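You operate a simulated robot arm through the tools that you are given. There is no shell and no other tool. Be economical: measure what you need, move in short steps, check, and stop when the job is done.

Carry out the task below with a simulated robot arm. There is one attempt and no reset: what you move stays moved.

## Task
Fill the oil cap to between the window's two lines and plug it.
Fine: the blue nozzle sits in the cap fill hole while you pump the green hub lever and goes back in the hub nozzle rest; the black plug comes from the plug pot; spill nothing.

Only the result counts: the job must be done as asked and must still hold three seconds after the hand-in. Knocking over, shifting, dropping, spilling or breaking anything else fails it. Lids that push on must go on centred and level and be pressed home; caps that screw on are set level and turned clockwise until they are tight.

## Robot
A 7-joint arm with a three-finger gripper, fixed in place. Base frame: the origin is at the foot of the arm, x ahead of it, y to its left, z up. Lengths are in cm, angles in rad, forces in N, time in s.
With the tool pointing down near the work surface it reaches from about 10 to 88 cm from the base axis. Its first joint turns from -2.897 to 2.897 rad. Payload 2.94 kg.
The tool frame sits at the grasp point between the pads (the TCP): z along the fingers, y along the line on which they close. The tips reach 3 cm beyond it. The gripper opens to 13.2 cm. The gripper's body begins 10.7 cm behind the TCP.
Orientation is that of the tool frame in the base frame, as a unit quaternion [w, x, y, z]. With the fingers straight down and closing along the base's y, the tool's x points along the base's -x, its y along +y and its z along -z.

## Interface
- The arm moves only by the tool servo_tool. Its argument "commands" is one flat list of numbers, 7 for each row, row after row: the turn, a rotation vector about the base's x, y, z in rad, then the shift along the base's x, y, z in cm, then the gripper command, from -1 (fully open) to 1 (shut), values between in proportion. In form: [rx, ry, rz, x, y, z, fingers, rx, ry, rz, x, y, z, fingers, ...]. A call has 1 to 8 rows; each row shifts and turns the commanded pose from where the row before left it. Each row takes 0.2 s and may step no farther than 5 cm and 0.15 rad from the row before; otherwise, or with a gripper value out of range, the whole call is refused. A pose out of reach is approached as far as the arm can. The call stops where the force on the tool passes 40 N (or 10 N more than at its start, if that is more) or the arm is blocked; 0.2 s more then pass. The fingers move at their own pace and stop on an object; they squeeze with about 39 N. The grip force told is the motor's: it shows also when the fingers shut on nothing. Time passes only in rows, and 0.2 s behind the last, so rows that do not move let the fingers close. The reply holds the time, the measured pose of the TCP, the force on the tool along the base axes, the opening and the grip force, in the units named above and with some noise, with the torque about the TCP (base axes, N m) and any sound that the robot's microphone picked up, and new pictures: "pictures" is both (left out), scene, wrist or none.
- Cameras (640 x 400 px; columns grow to the right, rows downward): "scene" is fixed at [6.09, 50.17, 169.44]; the picture's right is [-0.85, -0.52, 0.00], its down [-0.25, 0.41, -0.88] and it looks along [0.46, -0.75, -0.48] (base axes); focal length 353 px, centre (320, 200). "wrist" rides on the gripper at [7.2, 0.3, -14.4] in the tool frame; the picture's right is [-0.04, 1.00, 0.00], its down [-0.88, -0.04, -0.48] and it looks along [-0.48, -0.02, 0.88] (tool axes); focal length 256 px, centre (320, 200). There is no depth. A picture from a camera that has moved, and an enlarged one, comes with that camera's place and axes in the base frame and with its lens. The place of the scene camera against the robot may be out by one fixed shift of up to 1.8 cm in any direction.
- slide_trunk(by): slides the trunk up (or, below 0, down) by that many cm; the arm rides with it, the base frame stays. It gives what a move gives, with no picture.
- inspect(camera, box): a new picture of the part [left, top, right, bottom] of that camera's present view, enlarged. No time passes.
- hand_in(): hands the job in; it is judged then, once.

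Go step by step. Nothing tells you positions but the pictures and the camera data: compare them with the known pose of the tool, close in by small moves and look again before you grip or let go. The budget is 120 turns and 200 pictures, counting those below and the enlarged ones. Unless the task says otherwise, let go and move clear before handing in, and close with one line.

The tools are called as name(argument=value, ...) on one line, values as JSON. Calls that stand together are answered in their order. servo_tool: Moves the arm, as the interface text tells. Its arguments: {"type":"object","properties":{"commands":{"type":"array","items":{"type":"number"}},"pictures":{"type":"string","enum":["both","scene","wrist","none"]}},"required":["commands"]} The other tools are called the same way: slide_trunk (by) slides the trunk up or down; inspect (camera, box) takes an enlarged picture of a part of a camera's view; hand_in () hands the job in.

At the start:

```text
t: 0.0
eef_pos: [39.34, -31.15, 144.76]
tcp_rot: [0.0, 0.0, 1.0, 0.0]
ft_force: [-0.5, 0.0, 1.1]
ft_torque: [-0.01, 0.01, 0.01]
width: 13.22
grip_force: 0.1
trunk travel left (down, up): [-45.0, 9.0]
```

scene: 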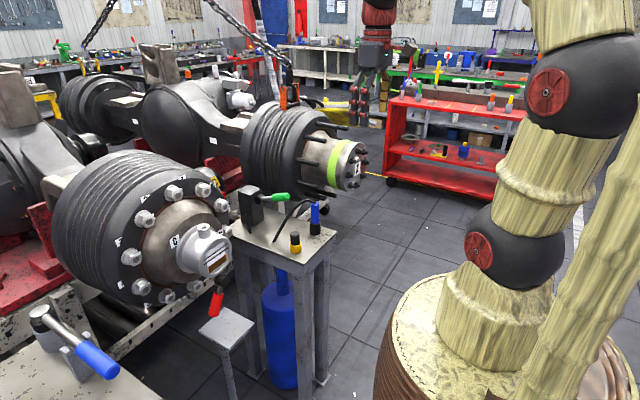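
wrist: 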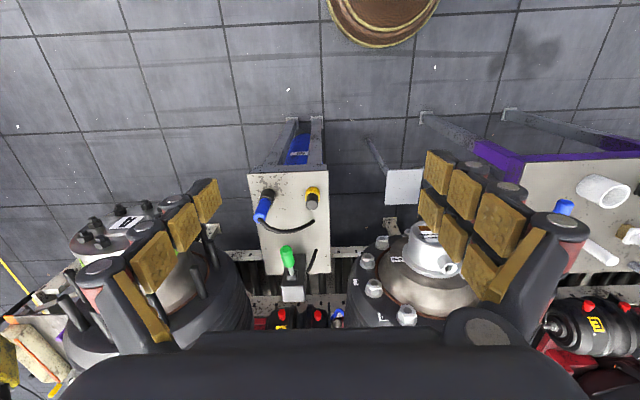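

I see a table with the green lever pump, the blue nozzle and the yellow pot, and the hub with its oil cap to the left of it in the scene view. I'll enlarge these areas first.

inspect(camera="scene", box=[220, 170, 350, 270])

inspect(camera="scene", box=[150, 210, 270, 330])

inspect(camera="wrist", box=[230, 160, 350, 310])

inspect(camera="wrist", box=[340, 150, 500, 330])

```text
4.00 times, centred on (285, 220) of scene
camera zoom: at [6.09, 50.17, 169.44], right [-0.85, -0.52, 0.0], down [-0.25, 0.41, -0.88], along [0.46, -0.75, -0.48], focal length 1412 px, centre (460, 120)
```

zoom: 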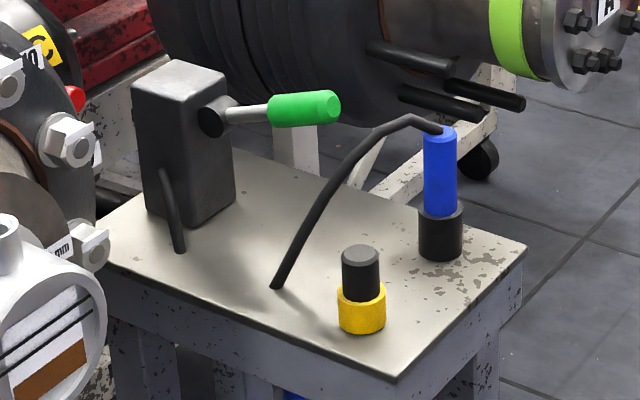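

```text
3.33 times, centred on (210, 270) of scene
camera zoom: at [6.09, 50.17, 169.44], right [-0.85, -0.52, 0.0], down [-0.25, 0.41, -0.88], along [0.46, -0.75, -0.48], focal length 1177 px, centre (687, -33)
```

zoom: 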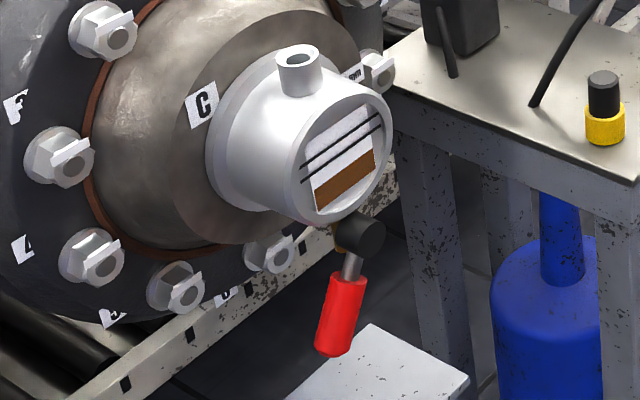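

```text
2.67 times, centred on (290, 235) of wrist
camera zoom: at [32.2, -30.71, 159.06], right [0.04, 1.0, 0.0], down [0.88, -0.04, 0.48], along [0.48, -0.02, -0.88], focal length 683 px, centre (400, 107)
```

zoom: 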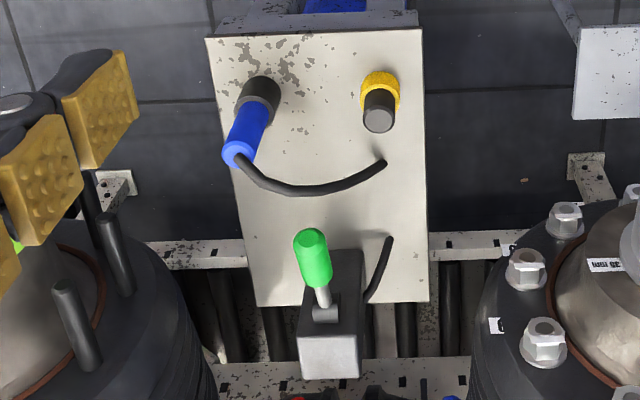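

```text
2.22 times, centred on (420, 240) of wrist
camera zoom: at [32.2, -30.71, 159.06], right [0.04, 1.0, 0.0], down [0.88, -0.04, 0.48], along [0.48, -0.02, -0.88], focal length 569 px, centre (98, 111)
```

zoom: 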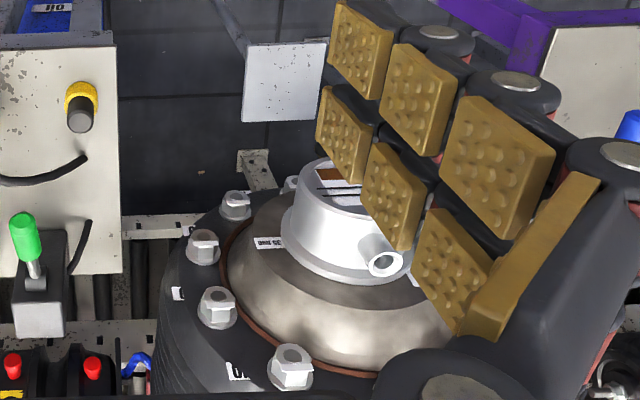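

Rough triangulation: nozzle top at about (69,-49,100), plug at about (68,-35,95), fill hole at about (76,-3,114). I'll move closer for wrist views.

servo_tool(commands=[0, 0, 0, 1, -2, -4, -1, 0, 0, 0, 1, -2, -4, -1, 0, 0, 0, 1, -2, -4, -1, 0, 0, 0, 1, -2, -4, -1, 0, 0, 0, 1, -1, -4, -1])

inspect(camera="wrist", box=[160, 80, 480, 280])

```text
t: 1.2
eef_pos: [44.6, -39.95, 124.72]
tcp_rot: [0.0, 0.0, 1.0, 0.0]
ft_force: [1.5, -0.1, 1.2]
ft_torque: [0.07, 0.04, -0.04]
width: 13.17
grip_force: 0.1
trunk travel left (down, up): [-45.0, 9.0]
camera wrist: at [37.37, -39.64, 138.98], right [0.04, 1.0, 0.0], down [0.88, -0.04, 0.48], along [0.47, -0.02, -0.88], focal length 256 px, centre (320, 200)
```

scene: 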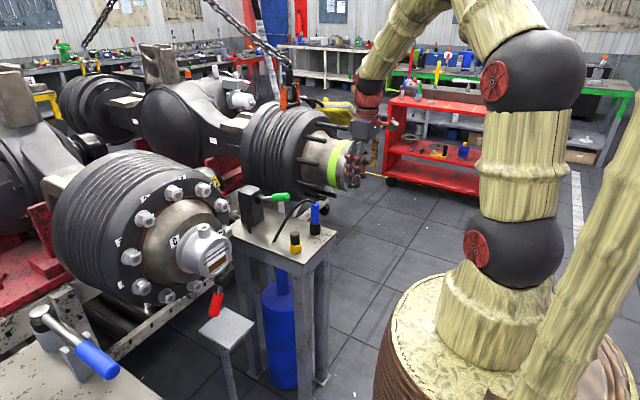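
wrist: 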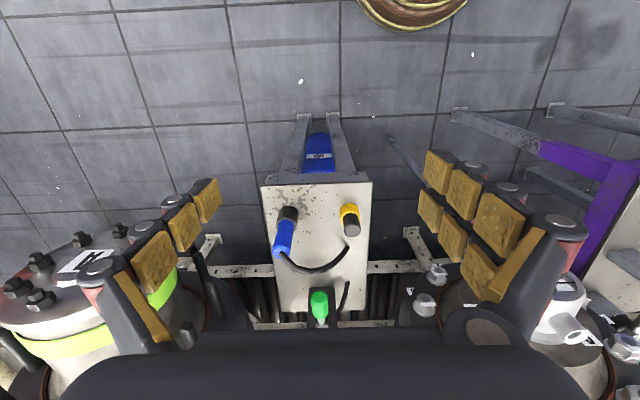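

```text
2.00 times, centred on (320, 180) of wrist
camera zoom: at [37.37, -39.64, 138.98], right [0.04, 1.0, 0.0], down [0.88, -0.04, 0.48], along [0.47, -0.02, -0.88], focal length 512 px, centre (320, 240)
```

zoom: 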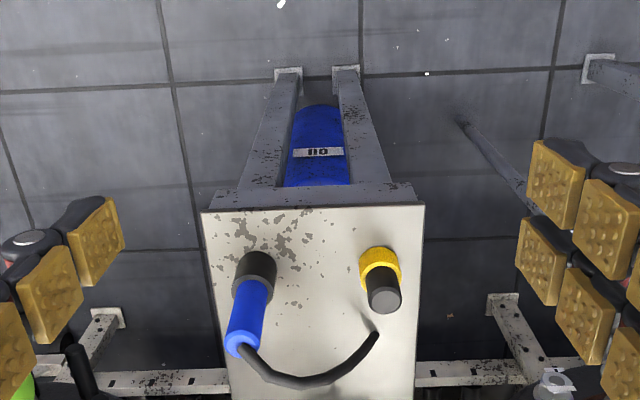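

Two wrist views put the nozzle top at about (66,-48,104), the plug top at about (67,-34.5,96.5) and the fill hole at about (76.5,-2,113.5). Next I look at the cap closely.

servo_tool(commands=[0, 0, 0, 1.4, 4.3, 0.5, -1, 0, 0, 0, 1.4, 4.3, 0.5, -1, 0, 0, 0, 1.4, 4.3, 0.5, -1, 0, 0, 0, 1.4, 4.3, 0.5, -1, 0, 0, 0, 1.4, 4.3, 0.5, -1, 0, 0, 0, 1.4, 4.3, 0.5, -1, 0, 0, 0, 1.4, 4.3, 0.5, -1])

inspect(camera="wrist", box=[240, 130, 464, 270])

```text
t: 2.8
eef_pos: [54.29, -9.83, 128.18]
tcp_rot: [0.0, 0.0, 1.0, 0.0]
ft_force: [0.3, 0.6, 0.5]
ft_torque: [-0.03, 0.0, 0.02]
width: 13.19
grip_force: 0.0
trunk travel left (down, up): [-45.0, 9.0]
camera wrist: at [47.17, -9.51, 142.44], right [0.04, 1.0, 0.0], down [0.88, -0.04, 0.48], along [0.47, -0.02, -0.88], focal length 256 px, centre (320, 200)
```

scene: 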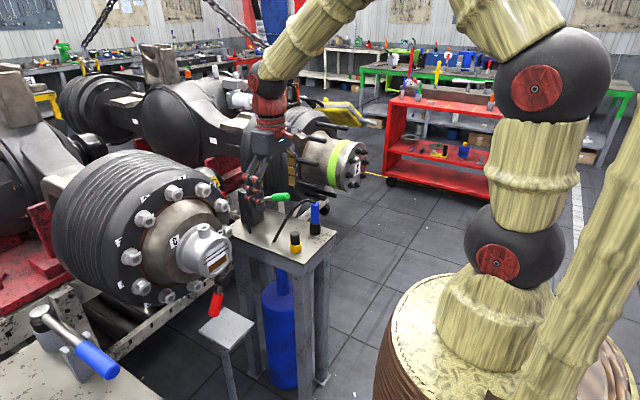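
wrist: 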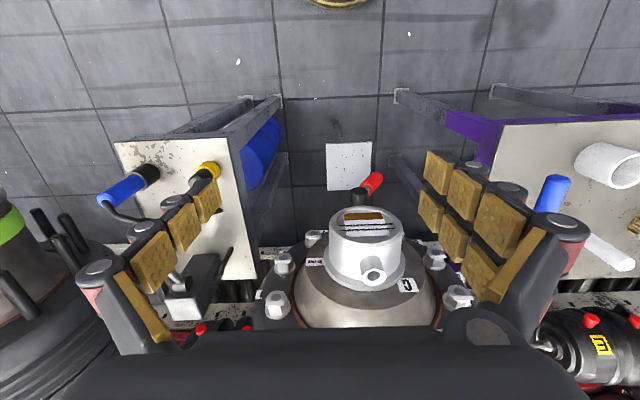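

```text
2.86 times, centred on (352, 200) of wrist
camera zoom: at [47.17, -9.51, 142.44], right [0.04, 1.0, 0.0], down [0.88, -0.04, 0.48], along [0.47, -0.02, -0.88], focal length 731 px, centre (229, 200)
```

zoom: 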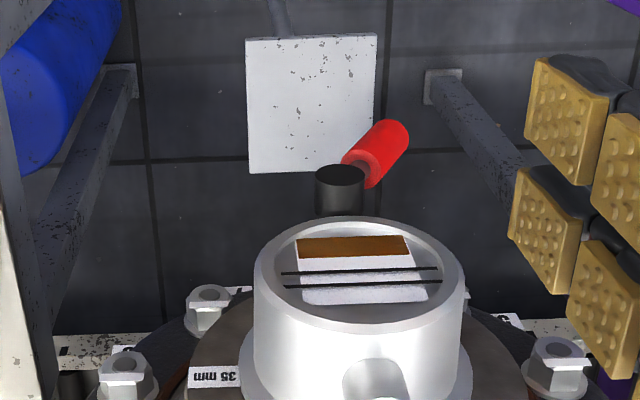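

The cap window faces the robot, and the fill spout points up at about (76.2,-2.3,113.5). I'll turn the gripper -90° so it closes along x and clears the hose, then go above the nozzle.

servo_tool(commands=[0, 0, -0.1428, 0.4, -2.9, -0.3, -1, 0, 0, -0.1428, 0.4, -2.9, -0.3, -1, 0, 0, -0.1428, 0.4, -2.9, -0.3, -1, 0, 0, -0.1428, 0.4, -2.9, -0.3, -1, 0, 0, -0.1428, 0.4, -2.9, -0.3, -1, 0, 0, -0.1428, 0.4, -2.9, -0.3, -1], pictures="none")

servo_tool(commands=[0, 0, -0.1428, 0.8, -2.9, -0.3, -1, 0, 0, -0.1428, 0.8, -2.9, -0.3, -1, 0, 0, -0.1428, 0.8, -2.9, -0.3, -1, 0, 0, -0.1428, 0.8, -2.9, -0.3, -1, 0, 0, -0.1428, 0.8, -2.9, -0.3, -1, 0, 0, 0, 0, 0, 0, -1])

inspect(camera="wrist", box=[220, 100, 444, 240])

```text
t: 4.2
eef_pos: [56.66, -27.51, 126.58]
tcp_rot: [-0.002, 0.416, 0.909, 0.0]
ft_force: [-0.4, 0.1, -0.1]
ft_torque: [0.07, -0.05, -0.01]
width: 13.19
grip_force: 0.0
trunk travel left (down, up): [-45.0, 9.0]
```

```text
t: 5.6
eef_pos: [60.73, -42.1, 125.07]
tcp_rot: [0.0, 0.708, 0.706, 0.0]
ft_force: [-0.5, -0.1, 0.4]
ft_torque: [-0.05, 0.0, 0.01]
width: 13.2
grip_force: 0.1
trunk travel left (down, up): [-45.0, 9.0]
camera wrist: at [61.05, -34.73, 139.42], right [1.0, -0.04, 0.0], down [-0.04, -0.88, 0.48], along [-0.02, -0.48, -0.88], focal length 256 px, centre (320, 200)
```

scene: 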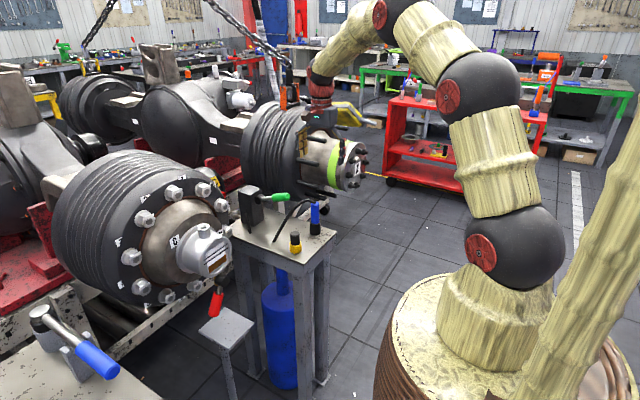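
wrist: 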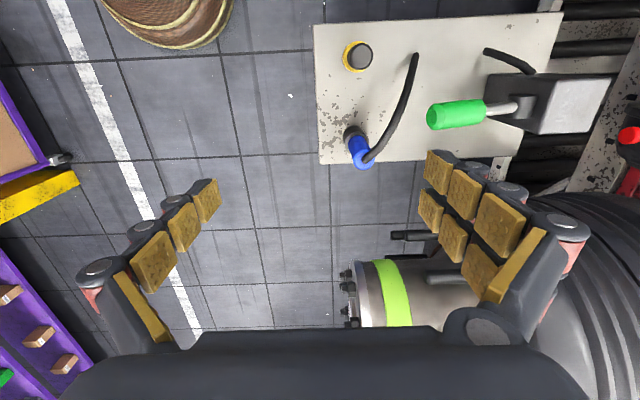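

```text
2.86 times, centred on (332, 170) of wrist
camera zoom: at [61.05, -34.73, 139.42], right [1.0, -0.04, 0.0], down [-0.04, -0.88, 0.48], along [-0.02, -0.48, -0.88], focal length 731 px, centre (286, 286)
```

zoom: 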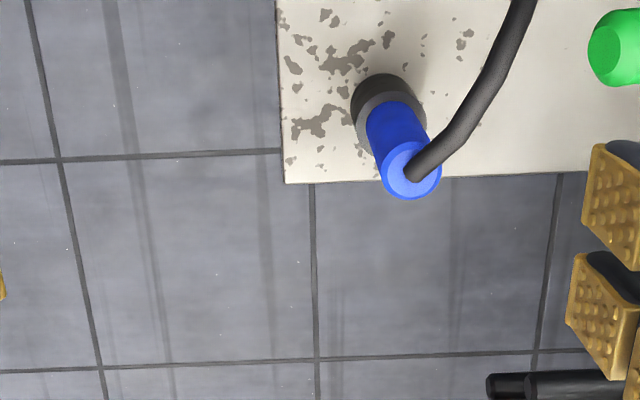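

The view is clear: nozzle top at about (67,-47.7,103). I'll go directly above it, partly open, and look again.

servo_tool(commands=[0, 0, 0, 2, -2, -3, -0.4, 0, 0, 0, 2, -2, -3, -0.4, 0, 0, 0, 2, -1.7, -3, -0.4, 0, 0, 0, 0.1, 0, -3, -0.4])

inspect(camera="wrist", box=[220, 100, 444, 240])

inspect(camera="scene", box=[230, 90, 390, 270])

```text
t: 6.6
eef_pos: [66.72, -47.61, 113.1]
tcp_rot: [0.001, 0.707, 0.707, 0.001]
ft_force: [0.1, 0.7, -0.3]
ft_torque: [0.01, 0.03, -0.02]
width: 9.26
grip_force: 0.0
trunk travel left (down, up): [-45.0, 9.0]
camera wrist: at [67.05, -40.24, 127.34], right [1.0, -0.04, 0.0], down [-0.04, -0.88, 0.48], along [-0.02, -0.48, -0.88], focal length 256 px, centre (320, 200)
```

scene: 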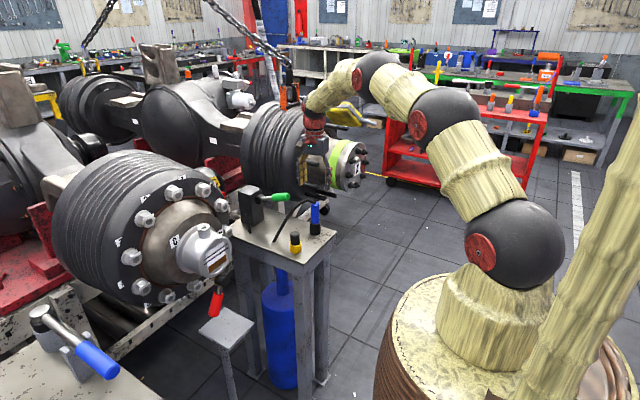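
wrist: 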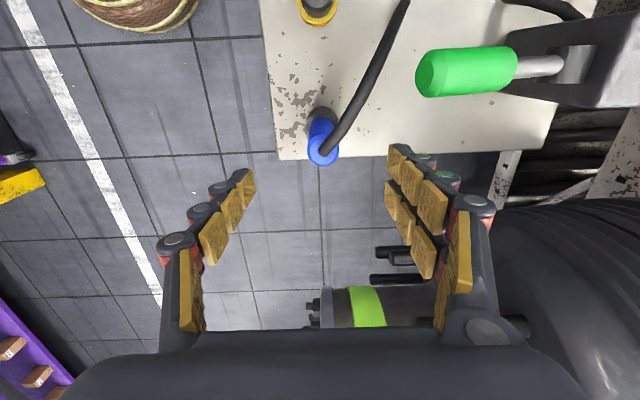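

```text
2.86 times, centred on (332, 170) of wrist
camera zoom: at [67.05, -40.24, 127.34], right [1.0, -0.04, 0.0], down [-0.04, -0.88, 0.48], along [-0.02, -0.48, -0.88], focal length 731 px, centre (286, 286)
```

zoom: 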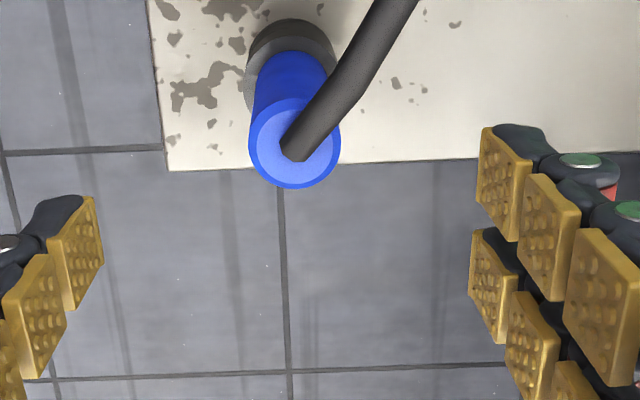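

```text
2.22 times, centred on (310, 180) of scene
camera zoom: at [6.09, 50.17, 169.44], right [-0.85, -0.52, 0.0], down [-0.25, 0.41, -0.88], along [0.46, -0.75, -0.48], focal length 784 px, centre (342, 244)
```

zoom: 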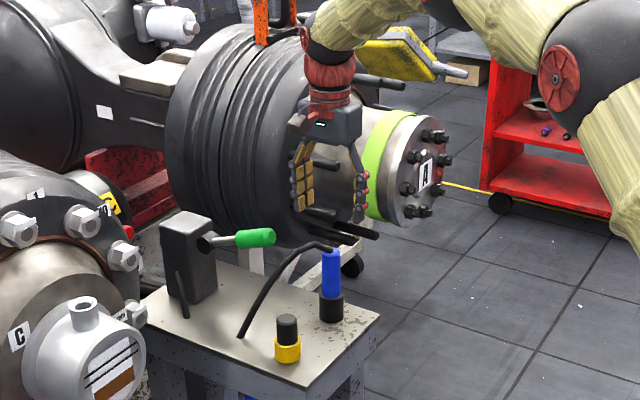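

Refined nozzle top: (67.06,-47.8,102.8), about 3.1 cm across. I'll descend to TCP z of about 100 and grip.

servo_tool(commands=[0, 0, 0, 0.34, -0.2, -3.3, -0.4, 0, 0, 0, 0, 0, -3.3, -0.4, 0, 0, 0, 0, 0, -3.3, -0.4, 0, 0, 0, 0, 0, -3.2, -0.4, 0, 0, 0, 0, 0, 0, -0.4])

inspect(camera="scene", box=[230, 120, 390, 270])

```text
t: 7.8
eef_pos: [67.05, -47.76, 100.03]
tcp_rot: [0.0, 0.708, 0.707, 0.0]
ft_force: [-0.3, 0.9, -0.5]
ft_torque: [-0.02, 0.0, 0.01]
width: 9.24
grip_force: 0.1
trunk travel left (down, up): [-45.0, 9.0]
camera wrist: at [67.39, -40.5, 114.28], right [1.0, -0.04, 0.0], down [-0.04, -0.88, 0.48], along [-0.02, -0.48, -0.88], focal length 256 px, centre (320, 200)
```

scene: 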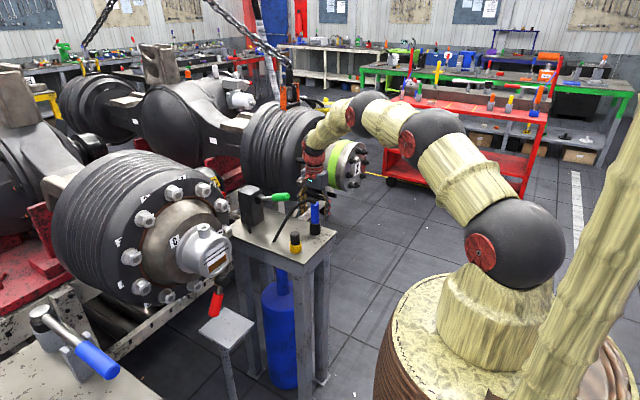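
wrist: 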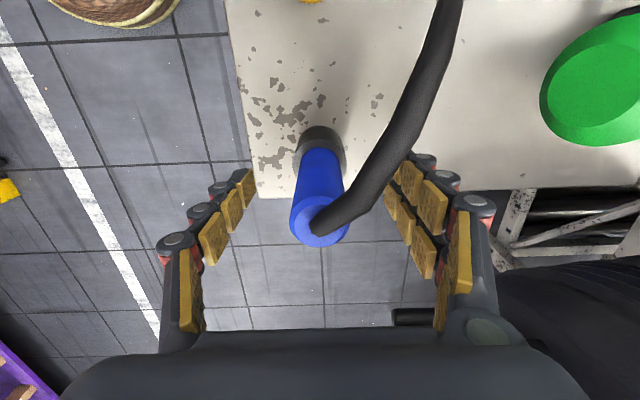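

```text
2.67 times, centred on (310, 195) of scene
camera zoom: at [6.09, 50.17, 169.44], right [-0.85, -0.52, 0.0], down [-0.25, 0.41, -0.88], along [0.46, -0.75, -0.48], focal length 941 px, centre (347, 213)
```

zoom: 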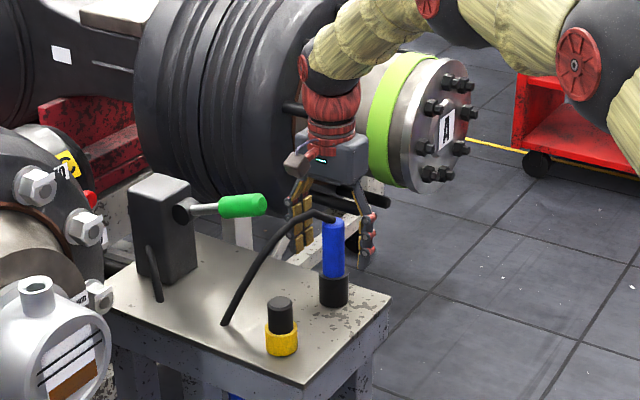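

The nozzle is centred between the fingers to within 0.3 cm. I'll close on it.

servo_tool(commands=[0, 0, 0, 0, -0.2, 0, -0.4, 0, 0, 0, 0, 0, 0, 1, 0, 0, 0, 0, 0, 0, 1, 0, 0, 0, 0, 0, 0, 1, 0, 0, 0, 0, 0, 0, 1, 0, 0, 0, 0, 0, 0, 1], pictures="wrist")

```text
t: 9.2
eef_pos: [67.0, -48.02, 99.97]
tcp_rot: [0.001, 0.708, 0.706, -0.001]
ft_force: [0.2, -0.7, 0.6]
ft_torque: [0.0, 0.0, 0.02]
width: 3.03
grip_force: 20.8
trunk travel left (down, up): [-45.0, 9.0]
camera wrist: at [67.39, -40.68, 114.26], right [1.0, -0.04, 0.0], down [-0.04, -0.88, 0.48], along [-0.02, -0.48, -0.88], focal length 256 px, centre (320, 200)
```

wrist: 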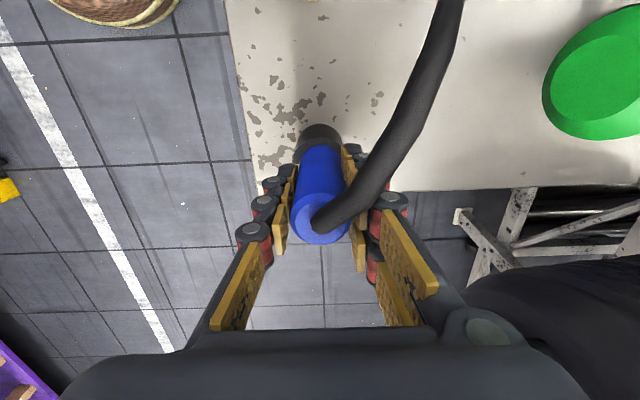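

I have it, at 3.0 cm width. I'll lift straight up.

servo_tool(commands=[0, 0, 0, 0, 0, 1.5, 1, 0, 0, 0, 0, 0, 2.5, 1, 0, 0, 0, 0, 0, 4, 1, 0, 0, 0, 0, 0, 4, 1, 0, 0, 0, 0, 0, 3, 1])

inspect(camera="scene", box=[230, 120, 390, 270])

```text
t: 10.4
eef_pos: [67.32, -48.17, 114.9]
tcp_rot: [0.0, 0.707, 0.707, -0.001]
ft_force: [-1.9, 0.2, -1.9]
ft_torque: [-0.01, -0.02, 0.01]
width: 2.98
grip_force: 38.9
trunk travel left (down, up): [-45.0, 9.0]
camera wrist: at [67.71, -40.88, 129.11], right [1.0, -0.04, 0.0], down [-0.04, -0.88, 0.48], along [-0.02, -0.47, -0.88], focal length 256 px, centre (320, 200)
```

scene: 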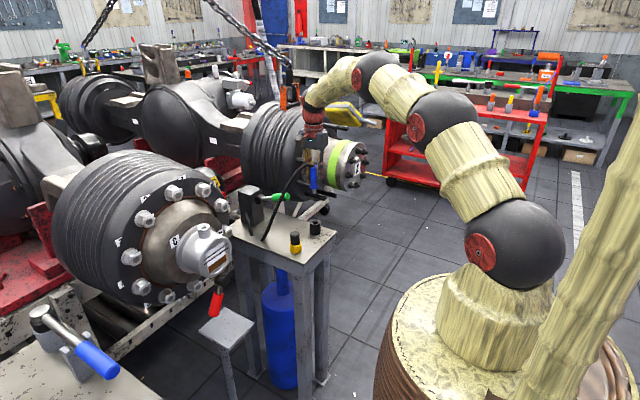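
wrist: 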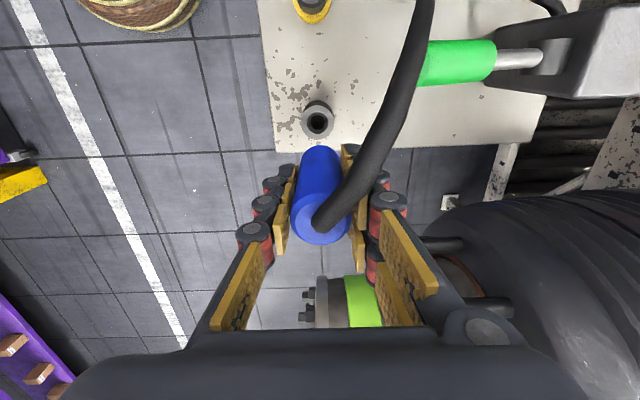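

```text
2.67 times, centred on (310, 195) of scene
camera zoom: at [6.09, 50.17, 169.44], right [-0.85, -0.52, 0.0], down [-0.25, 0.41, -0.88], along [0.46, -0.75, -0.48], focal length 941 px, centre (347, 213)
```

zoom: 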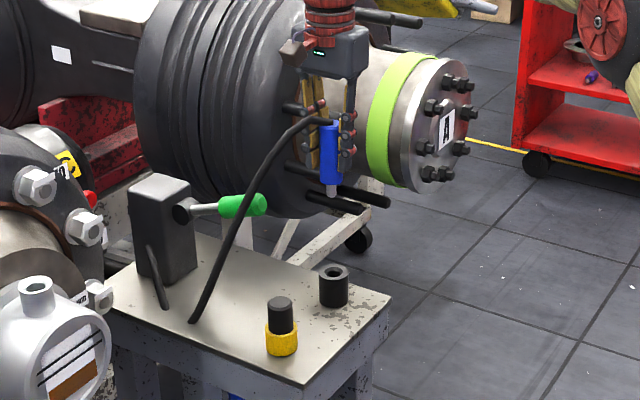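

The nozzle is out; it has a short metal tip. I'll raise it and carry it toward the cap, staying short of it in x for a look.

servo_tool(commands=[0, 0, 0, 0, 0, 4.5, 1, 0, 0, 0, 0, 1, 4.5, 1, 0, 0, 0, 0, 3, 3.5, 1, 0, 0, 0, 0, 4.3, 1, 1, 0, 0, 0, 0, 4.3, 0, 1, 0, 0, 0, 0, 4.3, 0, 1, 0, 0, 0, 0, 4.3, 0, 1], pictures="scene")

```text
t: 12.0
eef_pos: [66.9, -26.52, 128.38]
tcp_rot: [-0.001, 0.707, 0.707, 0.0]
ft_force: [-0.4, 0.0, -1.6]
ft_torque: [-0.04, -0.02, -0.01]
width: 3.0
grip_force: 39.0
trunk travel left (down, up): [-45.0, 9.0]
```

scene: 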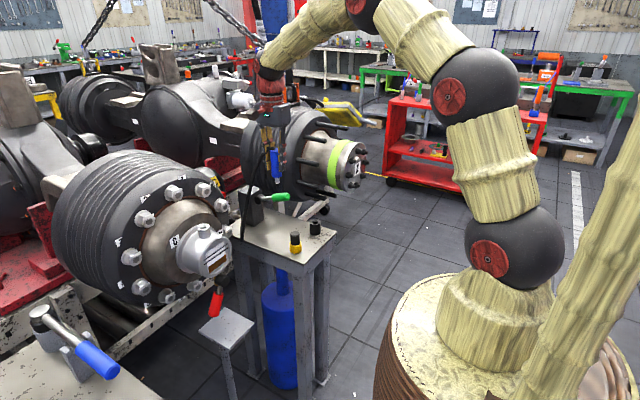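

No tension in the hose. I'll keep moving toward the cap.

servo_tool(commands=[0, 0, 0, 0, 4.3, 0, 1, 0, 0, 0, 0, 4.3, 0, 1, 0, 0, 0, 0, 4.3, 0, 1, 0, 0, 0, 0.8, 4.3, 0, 1, 0, 0, 0, 1, 3.5, 0, 1, 0, 0, 0, 0, 0, 0, 1])

inspect(camera="scene", box=[110, 130, 270, 310])

```text
t: 13.4
eef_pos: [68.49, -5.91, 128.42]
tcp_rot: [0.0, 0.707, 0.707, 0.001]
ft_force: [0.3, 0.0, -1.4]
ft_torque: [0.01, 0.0, 0.0]
width: 2.99
grip_force: 39.2
trunk travel left (down, up): [-45.0, 9.0]
camera wrist: at [68.89, 1.26, 142.65], right [1.0, -0.04, 0.0], down [-0.04, -0.88, 0.48], along [-0.02, -0.47, -0.88], focal length 256 px, centre (320, 200)
```

scene: 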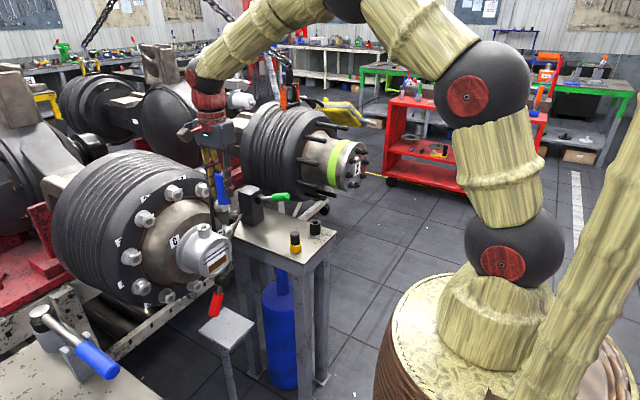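
wrist: 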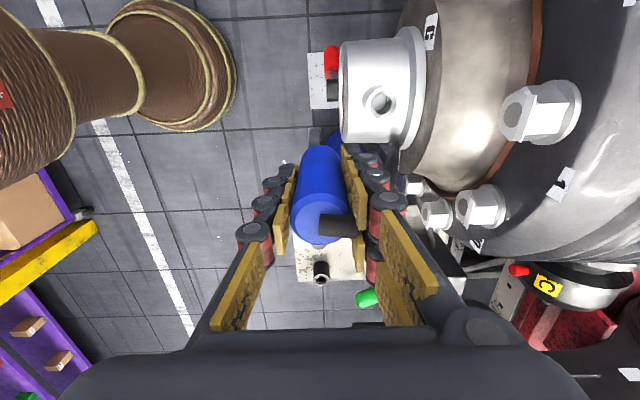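

```text
2.22 times, centred on (190, 220) of scene
camera zoom: at [6.09, 50.17, 169.44], right [-0.85, -0.52, 0.0], down [-0.25, 0.41, -0.88], along [0.46, -0.75, -0.48], focal length 784 px, centre (609, 156)
```

zoom: 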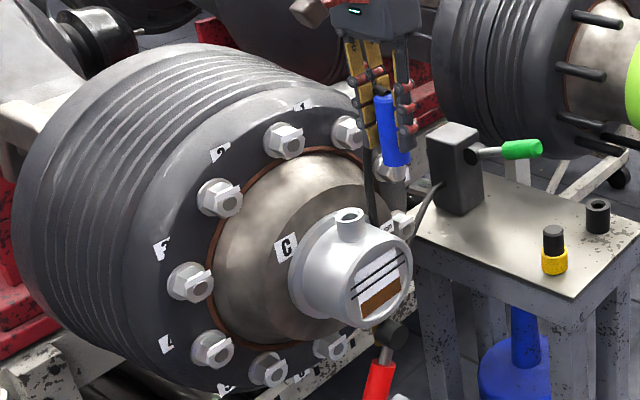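

Refined fill hole: about (74.9,-2.5,114.8). I'll hover over it and check the alignment.

servo_tool(commands=[0, 0, 0, 2.2, 1.2, 0, 1, 0, 0, 0, 2.2, 1.2, 0, 1, 0, 0, 0, 2, 1, 0, 1, 0, 0, 0, 0, 0, -1.5, 1, 0, 0, 0, 0, 0, 0, 1])

inspect(camera="scene", box=[160, 180, 240, 280])

inspect(camera="wrist", box=[240, 110, 400, 250])

```text
t: 14.6
eef_pos: [74.85, -2.58, 126.8]
tcp_rot: [0.0, 0.707, 0.707, 0.0]
ft_force: [-0.8, -0.1, -1.2]
ft_torque: [-0.01, -0.01, 0.0]
width: 3.0
grip_force: 39.1
trunk travel left (down, up): [-45.0, 9.0]
camera wrist: at [75.26, 4.7, 141.14], right [1.0, -0.04, 0.0], down [-0.04, -0.88, 0.48], along [-0.02, -0.48, -0.88], focal length 256 px, centre (320, 200)
```

scene: 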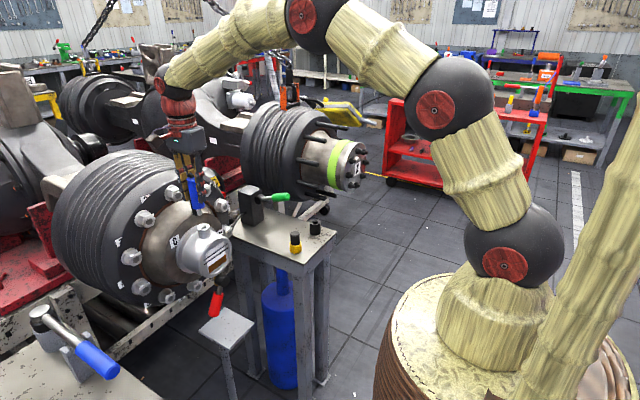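
wrist: 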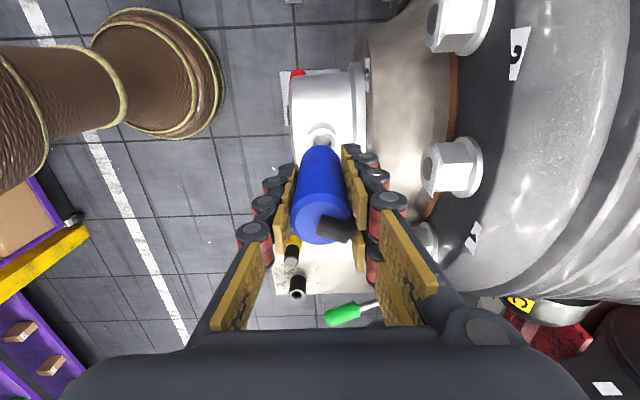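

```text
4.00 times, centred on (200, 230) of scene
camera zoom: at [6.09, 50.17, 169.44], right [-0.85, -0.52, 0.0], down [-0.25, 0.41, -0.88], along [0.46, -0.75, -0.48], focal length 1412 px, centre (800, 80)
```

zoom: 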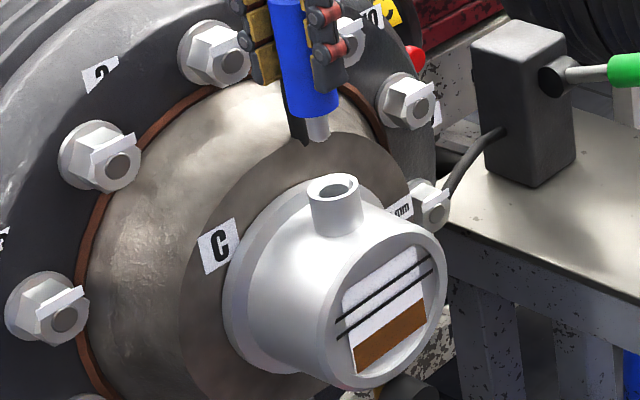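

```text
2.86 times, centred on (320, 180) of wrist
camera zoom: at [75.26, 4.7, 141.14], right [1.0, -0.04, 0.0], down [-0.04, -0.88, 0.48], along [-0.02, -0.48, -0.88], focal length 731 px, centre (320, 257)
```

zoom: 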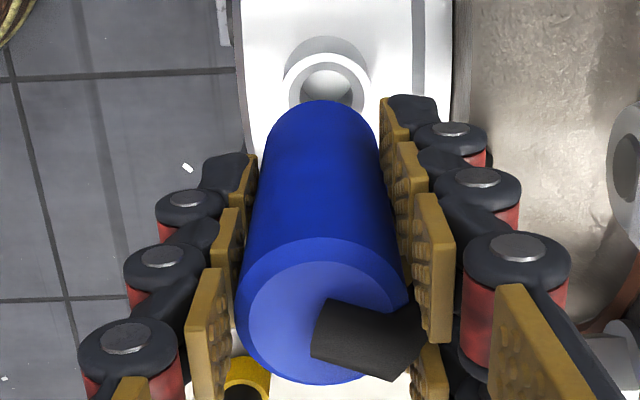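

I need to measure the alignment better, so I'll zoom in further.

inspect(camera="scene", box=[180, 170, 228, 245])

```text
5.33 times, centred on (204, 208) of scene
camera zoom: at [6.09, 50.17, 169.44], right [-0.85, -0.52, 0.0], down [-0.25, 0.41, -0.88], along [0.46, -0.75, -0.48], focal length 1882 px, centre (939, 160)
```

zoom: 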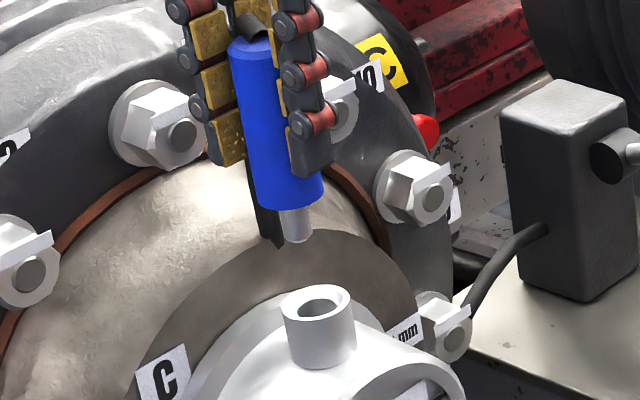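

The two cameras disagree by a few mm on the offset. I'll apply a compromise correction, come down to just above the rim and measure again.

servo_tool(commands=[0, 0, 0, 0.12, -0.5, 0, 1, 0, 0, 0, 0, 0, -1.5, 1, 0, 0, 0, 0, 0, -1.3, 1, 0, 0, 0, 0, 0, 0, 1], pictures="none")

inspect(camera="scene", box=[188, 205, 220, 245])

inspect(camera="wrist", box=[280, 90, 360, 140])

```text
t: 15.6
eef_pos: [75.32, -3.05, 124.02]
tcp_rot: [0.0, 0.708, 0.707, 0.0]
ft_force: [0.0, -0.2, -1.6]
ft_torque: [0.03, 0.03, -0.01]
width: 2.99
grip_force: 38.5
trunk travel left (down, up): [-45.0, 9.0]
```

```text
10.00 times, centred on (204, 225) of scene
camera zoom: at [6.09, 50.17, 169.44], right [-0.85, -0.52, 0.0], down [-0.25, 0.41, -0.88], along [0.46, -0.75, -0.48], focal length 3530 px, centre (1480, -50)
```

zoom: 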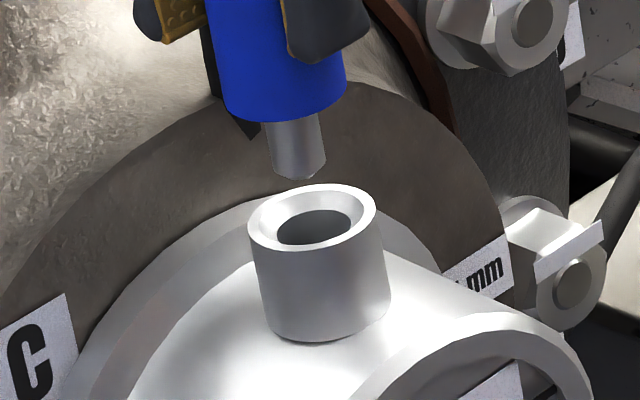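

```text
8.00 times, centred on (320, 115) of wrist
camera zoom: at [75.65, 4.21, 138.37], right [1.0, -0.04, 0.0], down [-0.04, -0.88, 0.48], along [-0.02, -0.48, -0.88], focal length 2048 px, centre (320, 880)
```

zoom: 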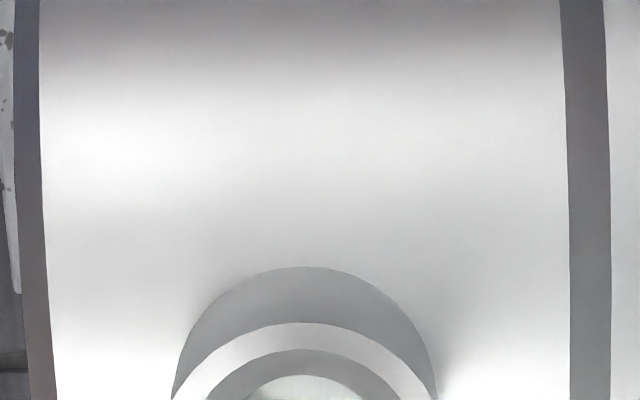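

Both cameras now agree that only about -0.2 cm in x is needed. I'll correct and lower into the hole.

servo_tool(commands=[0, 0, 0, -0.19, 0, 0, 1, 0, 0, 0, 0, 0, -0.5, 1, 0, 0, 0, 0, 0, -0.4, 1], pictures="none")

inspect(camera="scene", box=[188, 205, 220, 245])

inspect(camera="wrist", box=[280, 110, 360, 160])

```text
t: 16.4
eef_pos: [75.14, -3.3, 123.2]
tcp_rot: [0.0, 0.707, 0.708, 0.0]
ft_force: [0.1, 0.7, -0.5]
ft_torque: [0.04, 0.01, -0.01]
width: 3.01
grip_force: 39.2
trunk travel left (down, up): [-45.0, 9.0]
```

```text
10.00 times, centred on (204, 225) of scene
camera zoom: at [6.09, 50.17, 169.44], right [-0.85, -0.52, 0.0], down [-0.25, 0.41, -0.88], along [0.46, -0.75, -0.48], focal length 3530 px, centre (1480, -50)
```

zoom: 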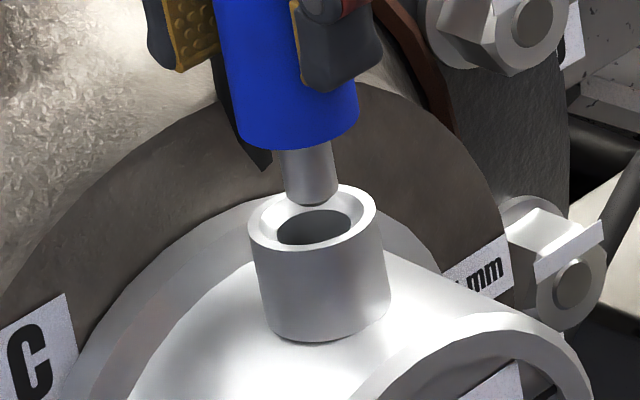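

```text
8.00 times, centred on (320, 135) of wrist
camera zoom: at [75.5, 4.09, 137.48], right [1.0, -0.04, 0.0], down [-0.04, -0.88, 0.48], along [-0.02, -0.48, -0.88], focal length 2048 px, centre (320, 720)
```

zoom: 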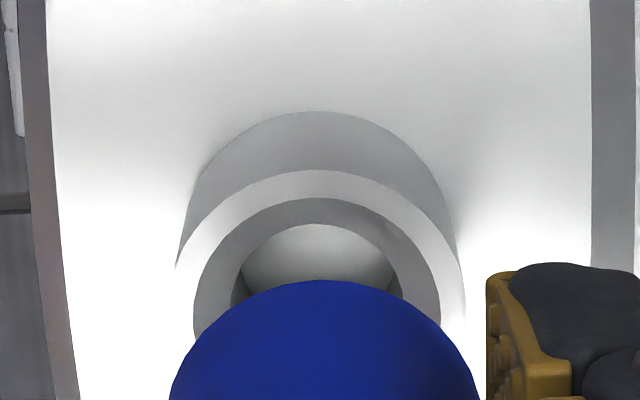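

Nearly centred. I'll make a tiny correction and lower gently.

servo_tool(commands=[0, 0, 0, -0.04, 0.17, 0, 1, 0, 0, 0, 0, 0, -0.5, 1, 0, 0, 0, 0, 0, -0.5, 1], pictures="none")

inspect(camera="scene", box=[188, 205, 220, 245])

```text
t: 17.2
eef_pos: [75.14, -2.86, 122.23]
tcp_rot: [0.0, 0.707, 0.707, 0.001]
ft_force: [-0.5, 0.0, -1.2]
ft_torque: [0.01, 0.01, -0.02]
width: 3.02
grip_force: 39.3
trunk travel left (down, up): [-45.0, 9.0]
```

```text
10.00 times, centred on (204, 225) of scene
camera zoom: at [6.09, 50.17, 169.44], right [-0.85, -0.52, 0.0], down [-0.25, 0.41, -0.88], along [0.46, -0.75, -0.48], focal length 3530 px, centre (1480, -50)
```

zoom: 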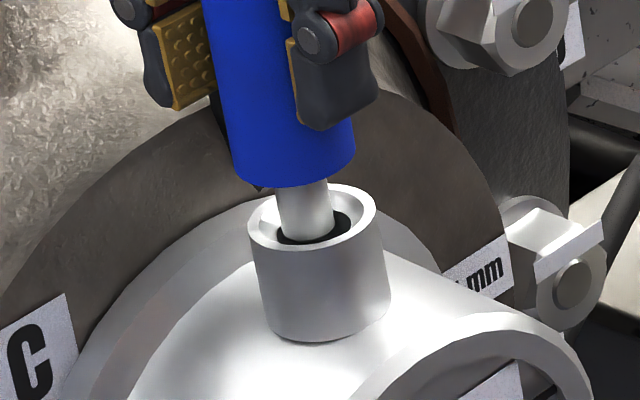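

The tip is entering, slightly left of centre. I'll nudge it and lower until it seats.

servo_tool(commands=[0, 0, 0, -0.08, -0.18, 0, 1, 0, 0, 0, 0, 0, -0.5, 1, 0, 0, 0, 0, 0, -0.5, 1, 0, 0, 0, 0, 0, 0, 1], pictures="none")

inspect(camera="scene", box=[188, 205, 220, 245])

```text
t: 18.2
eef_pos: [75.03, -3.19, 121.19]
tcp_rot: [0.0, 0.708, 0.707, 0.001]
ft_force: [-1.2, -0.8, -1.9]
ft_torque: [-0.02, 0.0, -0.01]
width: 2.99
grip_force: 39.0
trunk travel left (down, up): [-45.0, 9.0]
```

```text
10.00 times, centred on (204, 225) of scene
camera zoom: at [6.09, 50.17, 169.44], right [-0.85, -0.52, 0.0], down [-0.25, 0.41, -0.88], along [0.46, -0.75, -0.48], focal length 3530 px, centre (1480, -50)
```

zoom: 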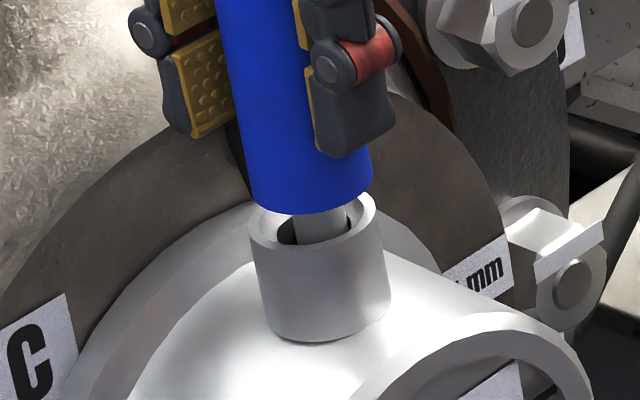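

Now slightly right; I'll take the midpoint and go down.

servo_tool(commands=[0, 0, 0, 0.05, 0.15, 0, 1, 0, 0, 0, 0, 0, -0.4, 1, 0, 0, 0, 0, 0, -0.4, 1, 0, 0, 0, 0, 0, -0.4, 1, 0, 0, 0, 0, 0, 0, 1], pictures="none")

inspect(camera="scene", box=[188, 205, 220, 245])

```text
t: 19.4
eef_pos: [75.19, -3.02, 120.14]
tcp_rot: [0.001, 0.707, 0.707, 0.001]
ft_force: [-0.6, -0.6, 9.1]
ft_torque: [-0.03, 0.14, 0.01]
width: 3.01
grip_force: 39.0
trunk travel left (down, up): [-45.0, 9.0]
```

```text
10.00 times, centred on (204, 225) of scene
camera zoom: at [6.09, 50.17, 169.44], right [-0.85, -0.52, 0.0], down [-0.25, 0.41, -0.88], along [0.46, -0.75, -0.48], focal length 3530 px, centre (1480, -50)
```

zoom: 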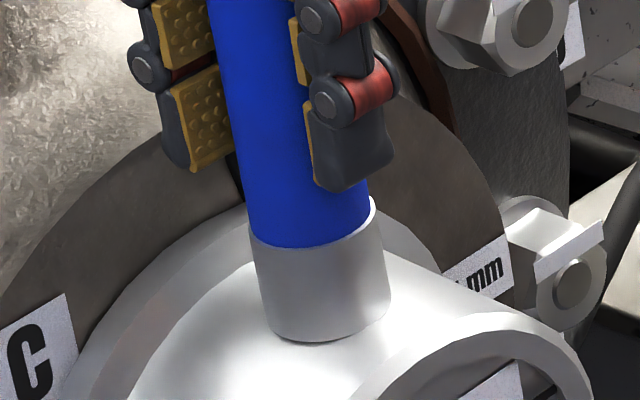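

The nozzle is seated: 9 N contact, blue body on the rim. I'll release and rise straight up.

servo_tool(commands=[0, 0, 0, 0, 0, 0.1, 0.1, 0, 0, 0, 0, 0, 0, 0.1, 0, 0, 0, 0, 0, 0, 0.1, 0, 0, 0, 0, 0, 1.5, 0.1, 0, 0, 0, 0, 0, 3, 0.1, 0, 0, 0, 0, 0, 4, 0.1, 0, 0, 0, 0, 0, 4, 0.1])

inspect(camera="scene", box=[160, 180, 240, 280])

```text
t: 21.0
eef_pos: [75.17, -3.02, 132.7]
tcp_rot: [0.0, 0.707, 0.707, 0.001]
ft_force: [-0.9, -0.4, -0.4]
ft_torque: [-0.01, -0.03, 0.02]
width: 5.95
grip_force: 0.0
trunk travel left (down, up): [-45.0, 9.0]
camera wrist: at [75.51, 4.34, 147.02], right [1.0, -0.04, 0.0], down [-0.04, -0.88, 0.48], along [-0.02, -0.48, -0.88], focal length 256 px, centre (320, 200)
```

scene: 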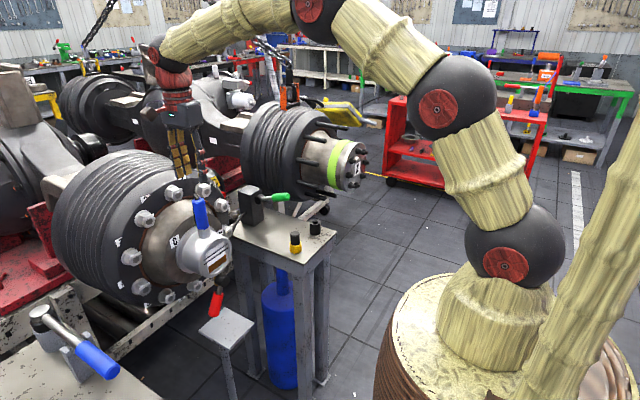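
wrist: 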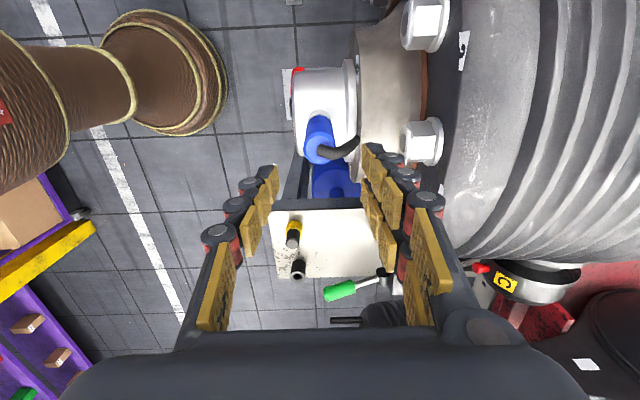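

```text
4.00 times, centred on (200, 230) of scene
camera zoom: at [6.09, 50.17, 169.44], right [-0.85, -0.52, 0.0], down [-0.25, 0.41, -0.88], along [0.46, -0.75, -0.48], focal length 1412 px, centre (800, 80)
```

zoom: 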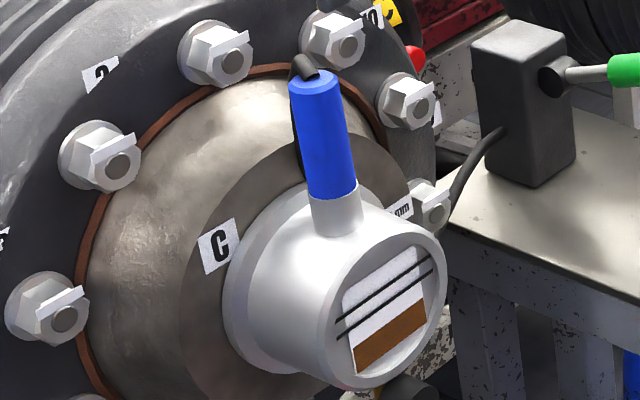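

The nozzle stands in the hole. I'll rotate back so the gripper closes along y, shut the fingers and go to the lever; its green tip is at about (75,-41.3,106.5).

servo_tool(commands=[0, 0, 0, -1, 0, 2, 0.1, 0, 0, 0.1428, -1, -3.2, 0, 0.1, 0, 0, 0.1428, -1, -3.2, 0, 0.1, 0, 0, 0.1428, -1, -3.2, 0, 0.1, 0, 0, 0.1428, -1, -3.2, 0, 0.1, 0, 0, 0.1428, -1, -3.2, 0, 0.1, 0, 0, 0.1428, -1, -3.2, 0, 0.1, 0, 0, 0.1428, 0, -3.2, 0, 0.1], pictures="none")

servo_tool(commands=[0, 0, 0.1428, 0, -3.2, 0, 0.1, 0, 0, 0.1428, 0, -3.2, -2, 0.1, 0, 0, 0.1428, 0, -3.2, -2, 0.1, 0, 0, 0.1428, 0, -3.2, -3, 0.1, 0, 0, 0, 0, -3.2, -3, 0.1, 0, 0, 0, 0, 0, 0, 0.1])

inspect(camera="wrist", box=[240, 180, 400, 320])

```text
t: 22.8
eef_pos: [67.91, -25.43, 134.59]
tcp_rot: [-0.001, 0.281, 0.96, 0.0]
ft_force: [1.0, -0.5, -0.9]
ft_torque: [0.03, 0.02, 0.01]
width: 5.95
grip_force: 0.1
trunk travel left (down, up): [-45.0, 9.0]
```

```text
t: 24.2
eef_pos: [67.93, -41.36, 124.45]
tcp_rot: [0.001, -0.001, 1.0, -0.001]
ft_force: [0.0, 1.0, 0.1]
ft_torque: [-0.01, -0.01, -0.02]
width: 5.97
grip_force: 0.1
trunk travel left (down, up): [-45.0, 9.0]
camera wrist: at [60.74, -40.96, 138.74], right [0.04, 1.0, 0.0], down [0.88, -0.04, 0.48], along [0.48, -0.02, -0.88], focal length 256 px, centre (320, 200)
```

scene: 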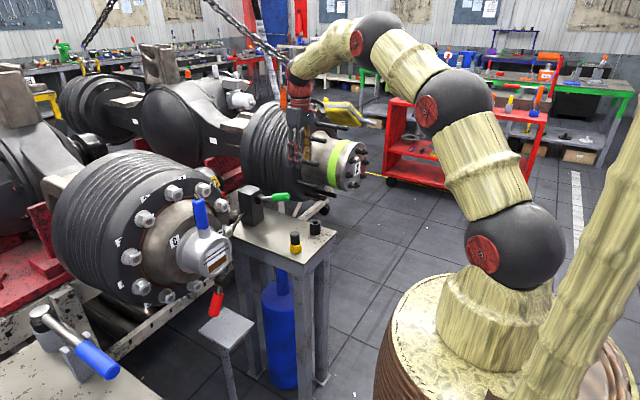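
wrist: 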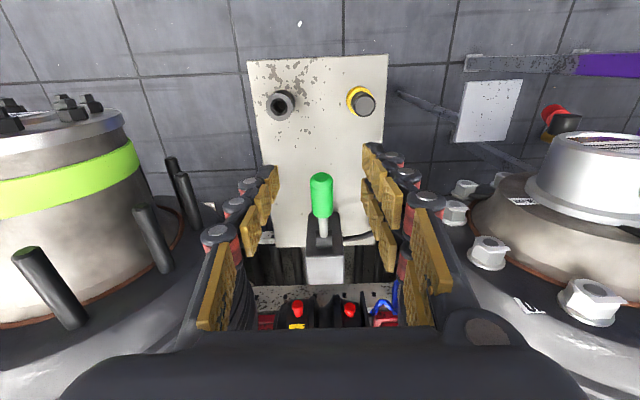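

```text
2.86 times, centred on (320, 250) of wrist
camera zoom: at [60.74, -40.96, 138.74], right [0.04, 1.0, 0.0], down [0.88, -0.04, 0.48], along [0.48, -0.02, -0.88], focal length 731 px, centre (320, 57)
```

zoom: 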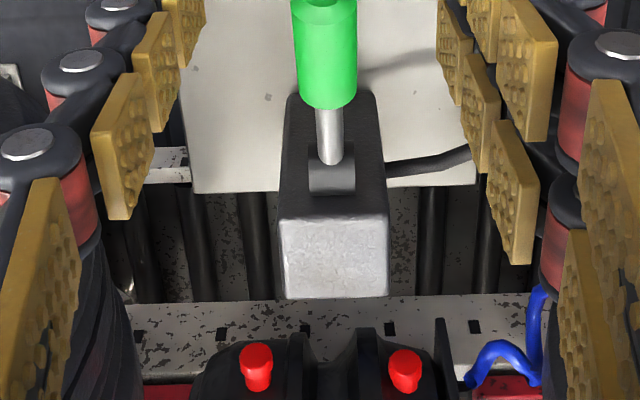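

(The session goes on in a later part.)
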